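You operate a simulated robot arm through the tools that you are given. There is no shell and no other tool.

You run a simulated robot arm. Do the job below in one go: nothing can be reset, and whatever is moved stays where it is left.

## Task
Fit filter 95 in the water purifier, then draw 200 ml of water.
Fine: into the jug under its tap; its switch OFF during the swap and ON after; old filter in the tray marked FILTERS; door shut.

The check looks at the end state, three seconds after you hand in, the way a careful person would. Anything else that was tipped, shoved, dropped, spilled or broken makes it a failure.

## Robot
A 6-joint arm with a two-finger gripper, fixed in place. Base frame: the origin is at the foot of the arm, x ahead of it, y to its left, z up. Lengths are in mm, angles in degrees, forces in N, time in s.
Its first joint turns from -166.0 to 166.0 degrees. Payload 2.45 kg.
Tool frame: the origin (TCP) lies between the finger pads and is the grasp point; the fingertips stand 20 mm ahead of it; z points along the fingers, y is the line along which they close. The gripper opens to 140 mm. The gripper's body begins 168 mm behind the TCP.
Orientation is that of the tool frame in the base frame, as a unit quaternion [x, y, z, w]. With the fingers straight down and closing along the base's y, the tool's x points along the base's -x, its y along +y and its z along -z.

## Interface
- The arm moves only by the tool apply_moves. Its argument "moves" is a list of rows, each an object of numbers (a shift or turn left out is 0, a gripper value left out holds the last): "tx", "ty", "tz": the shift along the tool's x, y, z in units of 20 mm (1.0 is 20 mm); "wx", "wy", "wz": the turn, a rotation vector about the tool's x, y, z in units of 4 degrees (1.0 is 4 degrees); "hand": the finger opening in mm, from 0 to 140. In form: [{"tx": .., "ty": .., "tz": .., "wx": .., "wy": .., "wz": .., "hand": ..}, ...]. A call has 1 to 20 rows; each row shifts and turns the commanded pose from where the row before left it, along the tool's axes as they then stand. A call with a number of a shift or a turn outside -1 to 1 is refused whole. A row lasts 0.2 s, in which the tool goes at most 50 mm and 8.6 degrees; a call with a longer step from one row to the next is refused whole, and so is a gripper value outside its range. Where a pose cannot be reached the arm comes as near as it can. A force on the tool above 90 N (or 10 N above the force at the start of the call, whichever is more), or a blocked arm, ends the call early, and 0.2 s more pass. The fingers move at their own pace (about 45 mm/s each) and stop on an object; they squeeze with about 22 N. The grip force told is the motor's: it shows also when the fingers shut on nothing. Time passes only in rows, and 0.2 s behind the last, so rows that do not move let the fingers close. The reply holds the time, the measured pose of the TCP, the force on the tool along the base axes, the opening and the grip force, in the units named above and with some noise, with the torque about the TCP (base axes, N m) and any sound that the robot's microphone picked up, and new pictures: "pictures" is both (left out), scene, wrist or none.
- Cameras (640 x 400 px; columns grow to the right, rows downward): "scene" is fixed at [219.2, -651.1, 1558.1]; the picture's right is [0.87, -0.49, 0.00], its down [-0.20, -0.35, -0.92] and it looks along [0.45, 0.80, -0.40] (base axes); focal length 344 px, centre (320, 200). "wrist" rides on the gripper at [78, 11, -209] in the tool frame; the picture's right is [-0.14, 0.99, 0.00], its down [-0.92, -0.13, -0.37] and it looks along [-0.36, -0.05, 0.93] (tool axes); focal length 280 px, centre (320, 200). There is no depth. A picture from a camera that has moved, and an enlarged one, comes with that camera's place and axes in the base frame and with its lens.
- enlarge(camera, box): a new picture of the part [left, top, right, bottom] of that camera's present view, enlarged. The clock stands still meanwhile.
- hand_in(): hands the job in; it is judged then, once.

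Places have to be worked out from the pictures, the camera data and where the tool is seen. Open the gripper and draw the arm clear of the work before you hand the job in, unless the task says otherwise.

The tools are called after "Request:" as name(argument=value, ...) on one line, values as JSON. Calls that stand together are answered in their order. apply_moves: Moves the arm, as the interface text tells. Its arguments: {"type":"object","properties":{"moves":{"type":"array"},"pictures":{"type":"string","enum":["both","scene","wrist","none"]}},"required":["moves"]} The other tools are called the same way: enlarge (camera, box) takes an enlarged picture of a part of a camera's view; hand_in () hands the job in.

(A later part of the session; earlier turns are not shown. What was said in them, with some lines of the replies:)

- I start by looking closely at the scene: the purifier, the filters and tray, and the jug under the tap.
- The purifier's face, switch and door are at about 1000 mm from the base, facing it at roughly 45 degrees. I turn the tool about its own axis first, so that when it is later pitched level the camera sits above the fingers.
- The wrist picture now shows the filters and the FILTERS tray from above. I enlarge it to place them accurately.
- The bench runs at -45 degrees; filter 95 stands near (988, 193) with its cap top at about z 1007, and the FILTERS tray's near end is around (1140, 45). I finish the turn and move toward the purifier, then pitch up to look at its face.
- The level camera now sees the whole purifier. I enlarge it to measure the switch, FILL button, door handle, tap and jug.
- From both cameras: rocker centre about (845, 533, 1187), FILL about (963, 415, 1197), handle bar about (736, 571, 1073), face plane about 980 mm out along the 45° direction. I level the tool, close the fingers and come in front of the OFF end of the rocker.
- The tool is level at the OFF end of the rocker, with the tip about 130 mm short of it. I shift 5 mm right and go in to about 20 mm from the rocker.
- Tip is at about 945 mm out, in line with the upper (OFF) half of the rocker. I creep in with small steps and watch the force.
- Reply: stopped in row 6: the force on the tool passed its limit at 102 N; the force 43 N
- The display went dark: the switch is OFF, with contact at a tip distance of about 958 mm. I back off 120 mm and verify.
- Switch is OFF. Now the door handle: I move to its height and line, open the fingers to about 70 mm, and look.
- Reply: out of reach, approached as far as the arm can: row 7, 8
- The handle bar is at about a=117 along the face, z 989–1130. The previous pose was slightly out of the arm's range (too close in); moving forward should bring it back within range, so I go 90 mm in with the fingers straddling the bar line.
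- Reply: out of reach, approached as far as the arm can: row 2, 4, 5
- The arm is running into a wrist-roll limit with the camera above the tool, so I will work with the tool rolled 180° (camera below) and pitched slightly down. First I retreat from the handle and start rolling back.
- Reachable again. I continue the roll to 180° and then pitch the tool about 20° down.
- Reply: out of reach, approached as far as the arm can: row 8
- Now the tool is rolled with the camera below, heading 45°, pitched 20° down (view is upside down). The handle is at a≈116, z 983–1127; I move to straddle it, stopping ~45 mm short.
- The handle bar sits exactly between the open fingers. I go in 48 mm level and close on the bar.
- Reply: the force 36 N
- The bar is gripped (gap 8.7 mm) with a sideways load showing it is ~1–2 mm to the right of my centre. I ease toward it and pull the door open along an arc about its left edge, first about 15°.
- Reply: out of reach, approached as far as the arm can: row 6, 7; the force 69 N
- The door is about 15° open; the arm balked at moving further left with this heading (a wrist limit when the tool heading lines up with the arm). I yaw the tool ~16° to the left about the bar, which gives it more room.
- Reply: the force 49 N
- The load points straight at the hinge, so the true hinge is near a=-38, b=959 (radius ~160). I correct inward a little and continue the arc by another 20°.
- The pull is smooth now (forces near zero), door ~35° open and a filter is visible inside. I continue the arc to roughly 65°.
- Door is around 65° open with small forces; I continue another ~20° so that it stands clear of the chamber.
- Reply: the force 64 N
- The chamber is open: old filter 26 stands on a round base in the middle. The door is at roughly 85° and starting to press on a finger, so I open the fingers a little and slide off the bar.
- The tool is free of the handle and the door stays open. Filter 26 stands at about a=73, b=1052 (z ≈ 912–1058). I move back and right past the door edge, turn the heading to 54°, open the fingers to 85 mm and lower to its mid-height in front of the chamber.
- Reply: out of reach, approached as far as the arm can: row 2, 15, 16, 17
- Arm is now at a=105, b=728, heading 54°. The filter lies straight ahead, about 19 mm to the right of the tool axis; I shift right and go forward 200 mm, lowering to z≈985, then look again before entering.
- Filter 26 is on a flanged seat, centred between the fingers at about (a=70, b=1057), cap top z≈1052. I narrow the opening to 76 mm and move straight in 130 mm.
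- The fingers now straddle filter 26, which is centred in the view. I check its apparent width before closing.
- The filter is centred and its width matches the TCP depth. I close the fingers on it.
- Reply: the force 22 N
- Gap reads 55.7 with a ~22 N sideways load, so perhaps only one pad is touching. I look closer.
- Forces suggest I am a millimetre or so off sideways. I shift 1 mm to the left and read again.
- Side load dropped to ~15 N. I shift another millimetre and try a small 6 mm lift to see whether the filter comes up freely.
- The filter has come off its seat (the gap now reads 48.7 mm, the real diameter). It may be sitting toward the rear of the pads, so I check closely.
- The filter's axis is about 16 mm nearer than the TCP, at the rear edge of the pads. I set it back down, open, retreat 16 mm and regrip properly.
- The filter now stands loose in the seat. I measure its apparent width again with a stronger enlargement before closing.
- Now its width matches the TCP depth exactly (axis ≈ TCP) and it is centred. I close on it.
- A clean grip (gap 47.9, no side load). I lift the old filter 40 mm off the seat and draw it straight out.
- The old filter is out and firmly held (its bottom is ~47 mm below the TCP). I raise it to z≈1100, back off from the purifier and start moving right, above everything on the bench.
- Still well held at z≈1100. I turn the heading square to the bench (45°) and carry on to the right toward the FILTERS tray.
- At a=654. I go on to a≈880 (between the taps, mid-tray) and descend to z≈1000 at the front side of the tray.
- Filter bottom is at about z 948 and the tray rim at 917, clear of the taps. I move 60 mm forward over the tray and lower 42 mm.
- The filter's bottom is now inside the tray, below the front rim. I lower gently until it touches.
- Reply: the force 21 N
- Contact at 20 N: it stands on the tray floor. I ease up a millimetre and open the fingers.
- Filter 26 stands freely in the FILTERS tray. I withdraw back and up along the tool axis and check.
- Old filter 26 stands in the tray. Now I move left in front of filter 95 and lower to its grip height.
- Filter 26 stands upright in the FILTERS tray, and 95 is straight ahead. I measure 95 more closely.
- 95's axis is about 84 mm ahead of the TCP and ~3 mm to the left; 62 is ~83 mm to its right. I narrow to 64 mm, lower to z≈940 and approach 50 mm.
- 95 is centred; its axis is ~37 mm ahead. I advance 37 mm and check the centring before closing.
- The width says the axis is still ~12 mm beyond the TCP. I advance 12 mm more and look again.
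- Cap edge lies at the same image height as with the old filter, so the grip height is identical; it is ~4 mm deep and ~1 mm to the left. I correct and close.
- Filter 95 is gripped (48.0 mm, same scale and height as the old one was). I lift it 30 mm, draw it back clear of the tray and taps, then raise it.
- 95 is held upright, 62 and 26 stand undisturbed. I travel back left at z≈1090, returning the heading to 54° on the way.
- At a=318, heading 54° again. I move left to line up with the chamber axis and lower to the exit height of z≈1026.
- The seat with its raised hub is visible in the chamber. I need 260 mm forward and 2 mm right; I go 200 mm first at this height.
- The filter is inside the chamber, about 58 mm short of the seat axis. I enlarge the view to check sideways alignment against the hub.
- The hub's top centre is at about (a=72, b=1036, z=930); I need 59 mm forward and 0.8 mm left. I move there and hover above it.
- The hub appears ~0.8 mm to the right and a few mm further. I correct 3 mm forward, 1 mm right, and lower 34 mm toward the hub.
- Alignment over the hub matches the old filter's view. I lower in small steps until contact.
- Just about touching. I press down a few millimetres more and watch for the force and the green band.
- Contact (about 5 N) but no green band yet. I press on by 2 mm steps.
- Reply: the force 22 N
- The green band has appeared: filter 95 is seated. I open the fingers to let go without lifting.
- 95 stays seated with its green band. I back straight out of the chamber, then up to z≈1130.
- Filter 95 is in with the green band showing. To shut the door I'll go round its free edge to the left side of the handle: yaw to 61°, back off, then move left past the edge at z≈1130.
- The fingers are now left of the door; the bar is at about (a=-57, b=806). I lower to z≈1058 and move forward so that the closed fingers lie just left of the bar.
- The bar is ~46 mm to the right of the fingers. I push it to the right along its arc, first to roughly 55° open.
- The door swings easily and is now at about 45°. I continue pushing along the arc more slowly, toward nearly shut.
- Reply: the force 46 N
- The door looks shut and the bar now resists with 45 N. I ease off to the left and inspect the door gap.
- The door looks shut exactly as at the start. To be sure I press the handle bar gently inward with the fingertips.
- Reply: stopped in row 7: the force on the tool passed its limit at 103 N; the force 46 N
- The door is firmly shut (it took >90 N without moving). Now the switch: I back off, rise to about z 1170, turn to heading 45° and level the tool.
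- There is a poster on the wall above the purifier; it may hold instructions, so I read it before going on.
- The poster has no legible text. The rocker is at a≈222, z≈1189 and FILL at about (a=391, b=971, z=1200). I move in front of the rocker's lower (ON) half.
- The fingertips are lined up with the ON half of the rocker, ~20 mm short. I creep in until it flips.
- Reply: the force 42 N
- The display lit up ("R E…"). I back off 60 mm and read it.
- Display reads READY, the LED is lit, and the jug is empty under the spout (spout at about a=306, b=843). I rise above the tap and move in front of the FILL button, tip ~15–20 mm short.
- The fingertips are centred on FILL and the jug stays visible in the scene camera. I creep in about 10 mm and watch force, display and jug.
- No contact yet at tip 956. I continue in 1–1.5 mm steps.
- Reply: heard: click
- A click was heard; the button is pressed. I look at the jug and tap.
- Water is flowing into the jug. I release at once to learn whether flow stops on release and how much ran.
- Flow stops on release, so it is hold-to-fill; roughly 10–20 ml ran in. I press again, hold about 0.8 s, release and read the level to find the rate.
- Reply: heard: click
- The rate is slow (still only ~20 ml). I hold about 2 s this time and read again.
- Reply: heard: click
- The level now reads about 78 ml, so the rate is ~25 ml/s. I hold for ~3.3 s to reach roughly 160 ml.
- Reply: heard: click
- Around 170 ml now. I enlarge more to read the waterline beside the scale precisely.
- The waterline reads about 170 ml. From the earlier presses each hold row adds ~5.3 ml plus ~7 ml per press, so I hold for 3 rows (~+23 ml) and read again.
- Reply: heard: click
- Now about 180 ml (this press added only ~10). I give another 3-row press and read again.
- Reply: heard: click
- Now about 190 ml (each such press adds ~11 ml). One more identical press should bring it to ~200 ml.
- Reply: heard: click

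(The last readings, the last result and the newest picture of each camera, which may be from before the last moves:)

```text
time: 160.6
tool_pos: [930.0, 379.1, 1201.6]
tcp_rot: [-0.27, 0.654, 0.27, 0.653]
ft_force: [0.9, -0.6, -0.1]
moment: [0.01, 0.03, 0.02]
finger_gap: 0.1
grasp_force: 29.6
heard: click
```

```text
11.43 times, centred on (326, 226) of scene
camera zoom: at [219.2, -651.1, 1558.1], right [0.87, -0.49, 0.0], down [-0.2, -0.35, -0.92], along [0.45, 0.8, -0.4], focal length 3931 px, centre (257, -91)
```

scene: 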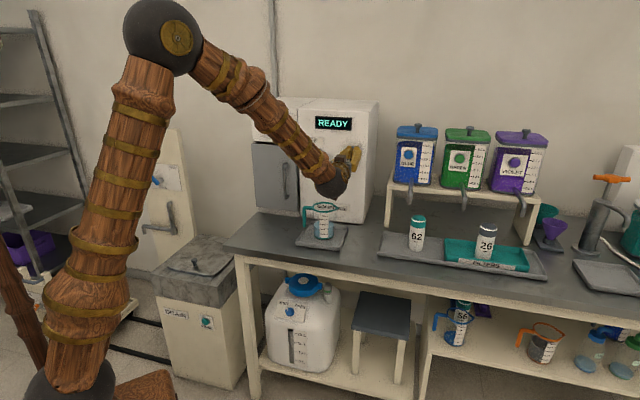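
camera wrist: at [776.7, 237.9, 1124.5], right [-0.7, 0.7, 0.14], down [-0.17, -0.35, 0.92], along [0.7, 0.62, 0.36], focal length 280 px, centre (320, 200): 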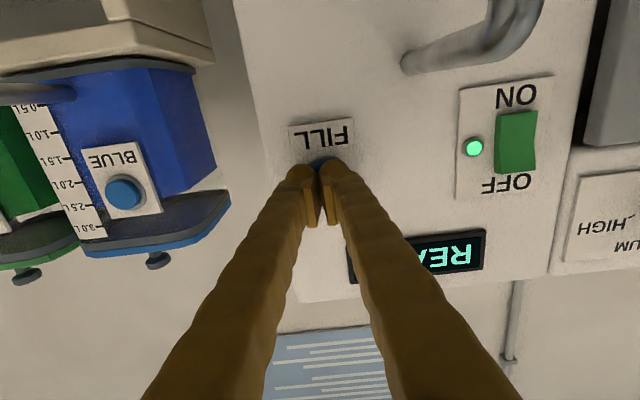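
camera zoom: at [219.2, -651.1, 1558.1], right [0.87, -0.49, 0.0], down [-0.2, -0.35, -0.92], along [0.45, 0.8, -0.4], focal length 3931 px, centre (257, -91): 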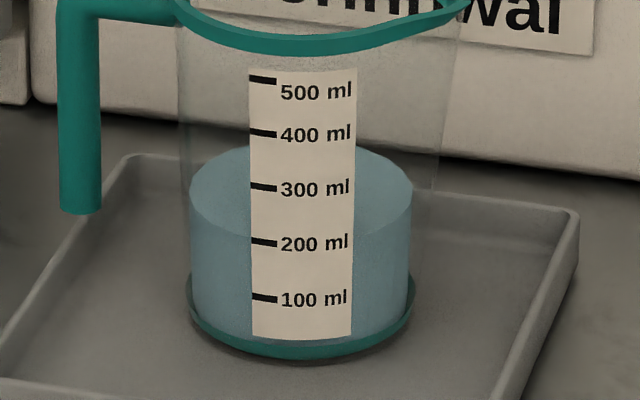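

The waterline now stands at the 200 ml mark (allowing for the wall's parallax, about 200–204 ml). I retreat from the button, raise the arm and open the gripper.

Request:
apply_moves(moves=[{"tz": -0.8}, {"tz": -1}, {"tz": -1}, {"tz": -1}, {"tz": -1}, {"tz": -1, "hand": 80}, {"tz": -1}, {"tz": -1}, {"tx": -1}, {"tx": -1}, {"tx": -1}, {"tx": -1}, {"tx": -1}, {"tx": -1}, {"tx": -1}, {"tx": -1}, {}, {}], pictures="both")

Request:
enlarge(camera="scene", box=[240, 90, 400, 190])

Request:
enlarge(camera="scene", box=[321, 222, 341, 238])

Request:
enlarge(camera="scene", box=[370, 180, 560, 300])

```text
time: 164.4
tool_pos: [821.2, 269.1, 1361.8]
tcp_rot: [-0.271, 0.654, 0.27, 0.653]
ft_force: [-0.9, -0.4, -0.4]
moment: [-0.04, 0.04, -0.03]
finger_gap: 79.8
grasp_force: 0.1
camera wrist: at [666.3, 128.4, 1284.1], right [-0.7, 0.7, 0.14], down [-0.17, -0.35, 0.92], along [0.7, 0.62, 0.36], focal length 280 px, centre (320, 200)
```

scene: 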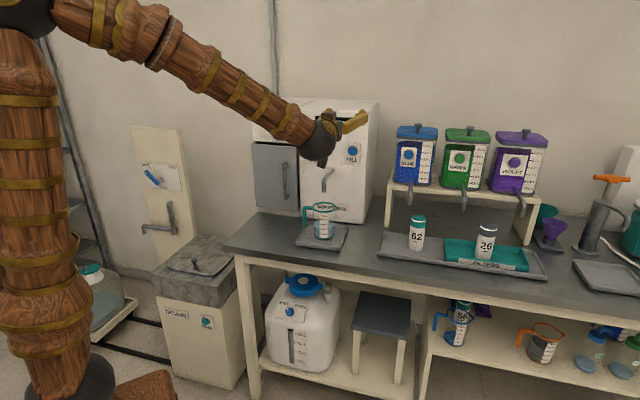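
wrist: 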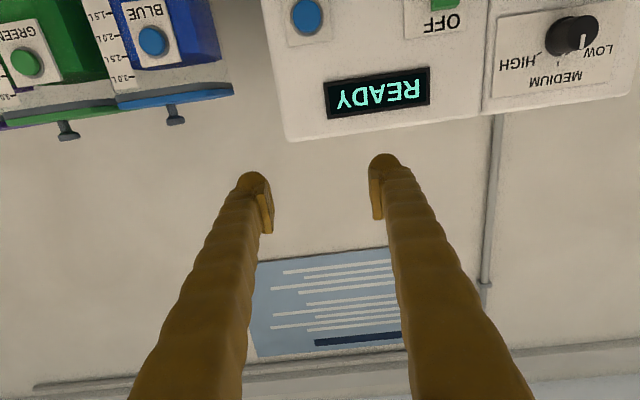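

```text
4.00 times, centred on (320, 140) of scene
camera zoom: at [219.2, -651.1, 1558.1], right [0.87, -0.49, 0.0], down [-0.2, -0.35, -0.92], along [0.45, 0.8, -0.4], focal length 1376 px, centre (320, 440)
```

zoom: 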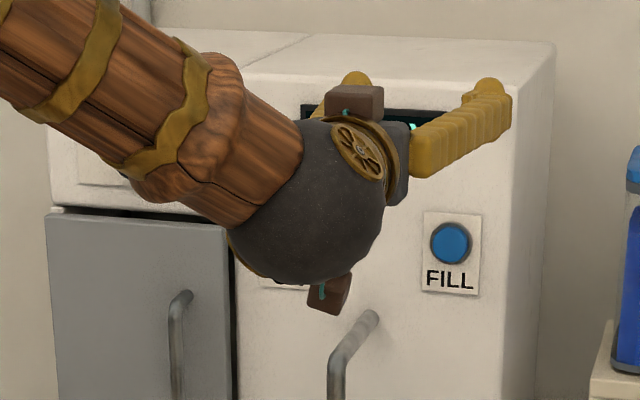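

```text
16.00 times, centred on (331, 230) of scene
camera zoom: at [219.2, -651.1, 1558.1], right [0.87, -0.49, 0.0], down [-0.2, -0.35, -0.92], along [0.45, 0.8, -0.4], focal length 5503 px, centre (144, -280)
```

zoom: 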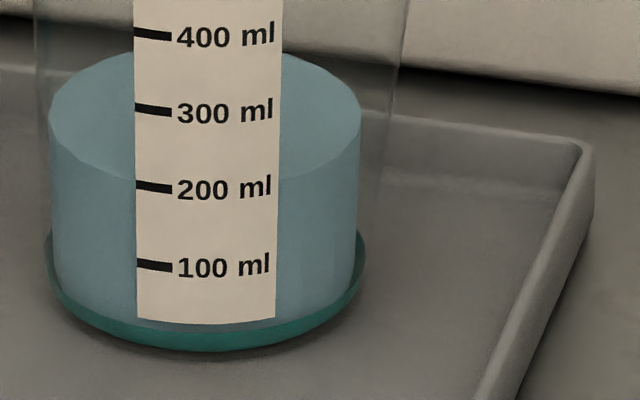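

```text
3.33 times, centred on (465, 240) of scene
camera zoom: at [219.2, -651.1, 1558.1], right [0.87, -0.49, 0.0], down [-0.2, -0.35, -0.92], along [0.45, 0.8, -0.4], focal length 1146 px, centre (-163, 67)
```

zoom: 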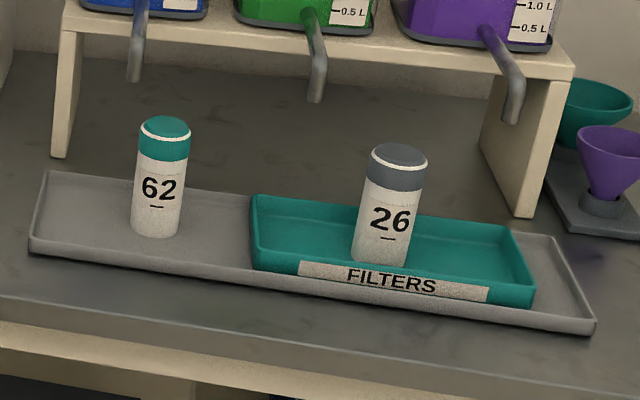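

READY is displayed, water level steady at the 200 ml mark, 26 stands in the FILTERS tray, 62 untouched. I draw the arm further back and take a last look at the door, switch and jug.

Request:
apply_moves(moves=[{"tz": -1}, {"tz": -1}, {"tz": -1}, {"tz": -1}, {"tz": -1}, {"tz": -1, "ty": -0.5}, {"ty": -1}, {"ty": -1}, {"ty": -1}, {"ty": -1}, {"ty": -1}, {}], pictures="both")

Request:
enlarge(camera="scene", box=[240, 90, 400, 250])

Request:
enlarge(camera="scene", box=[245, 130, 305, 220])

```text
time: 167.0
tool_pos: [814.8, 106.0, 1362.1]
tcp_rot: [-0.271, 0.655, 0.27, 0.652]
ft_force: [0.8, 0.6, -0.1]
moment: [0.0, 0.01, -0.01]
finger_gap: 79.9
grasp_force: 0.0
camera wrist: at [659.1, -35.1, 1285.2], right [-0.7, 0.7, 0.14], down [-0.17, -0.35, 0.92], along [0.69, 0.62, 0.36], focal length 280 px, centre (320, 200)
```

scene: 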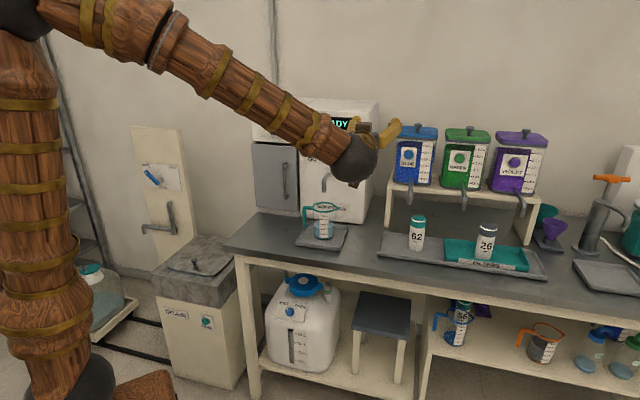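
wrist: 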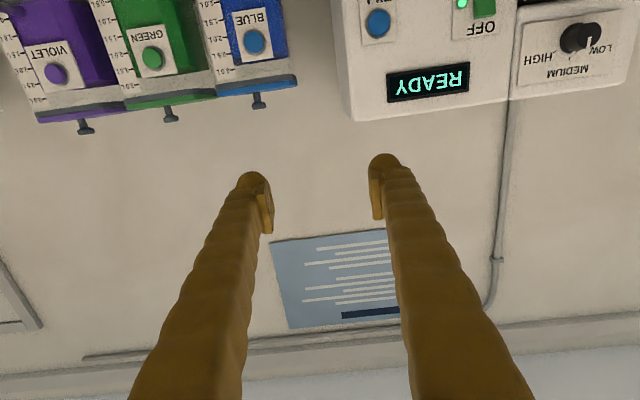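

```text
2.50 times, centred on (320, 170) of scene
camera zoom: at [219.2, -651.1, 1558.1], right [0.87, -0.49, 0.0], down [-0.2, -0.35, -0.92], along [0.45, 0.8, -0.4], focal length 860 px, centre (320, 275)
```

zoom: 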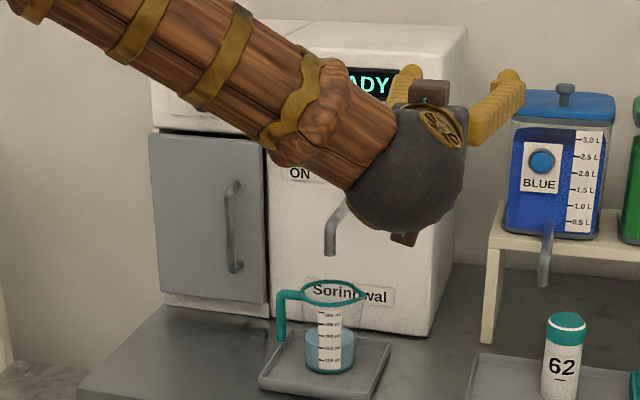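

```text
4.44 times, centred on (275, 175) of scene
camera zoom: at [219.2, -651.1, 1558.1], right [0.87, -0.49, 0.0], down [-0.2, -0.35, -0.92], along [0.45, 0.8, -0.4], focal length 1529 px, centre (520, 311)
```

zoom: 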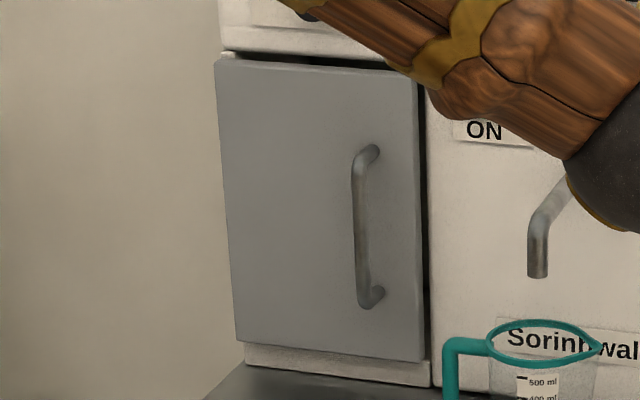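

The door is shut, the switch is ON with READY showing, and filter 95 is seated. Filter 26 is in the FILTERS tray, and the jug under the tap holds about 200 ml. The gripper is open and the arm is clear of the work, so I hand in.

Request:
hand_in()

```text
The job is handed in.
```

The job is handed in. Filter 95 is fitted in the purifier and the jug under its tap holds about 200 ml of water.

- **Swap:** the purifier was switched OFF before I opened the door. Filter 95 was pressed down until its green band appeared, as on the old filter when I found it.
- **Old filter:** number 26 stands upright in the FILTERS tray. Filter 62 was not touched.
- **Door and switch:** the door is shut and did not give when I pressed it. The switch is ON and the display reads READY.
- **Water:** I drew it in several short presses. I read the level on the jug's scale at roughly 200–204 ml by eye from the scene camera, so it may be a few ml off.

I saw no spills and nothing knocked over. The gripper is open and the arm is drawn back.
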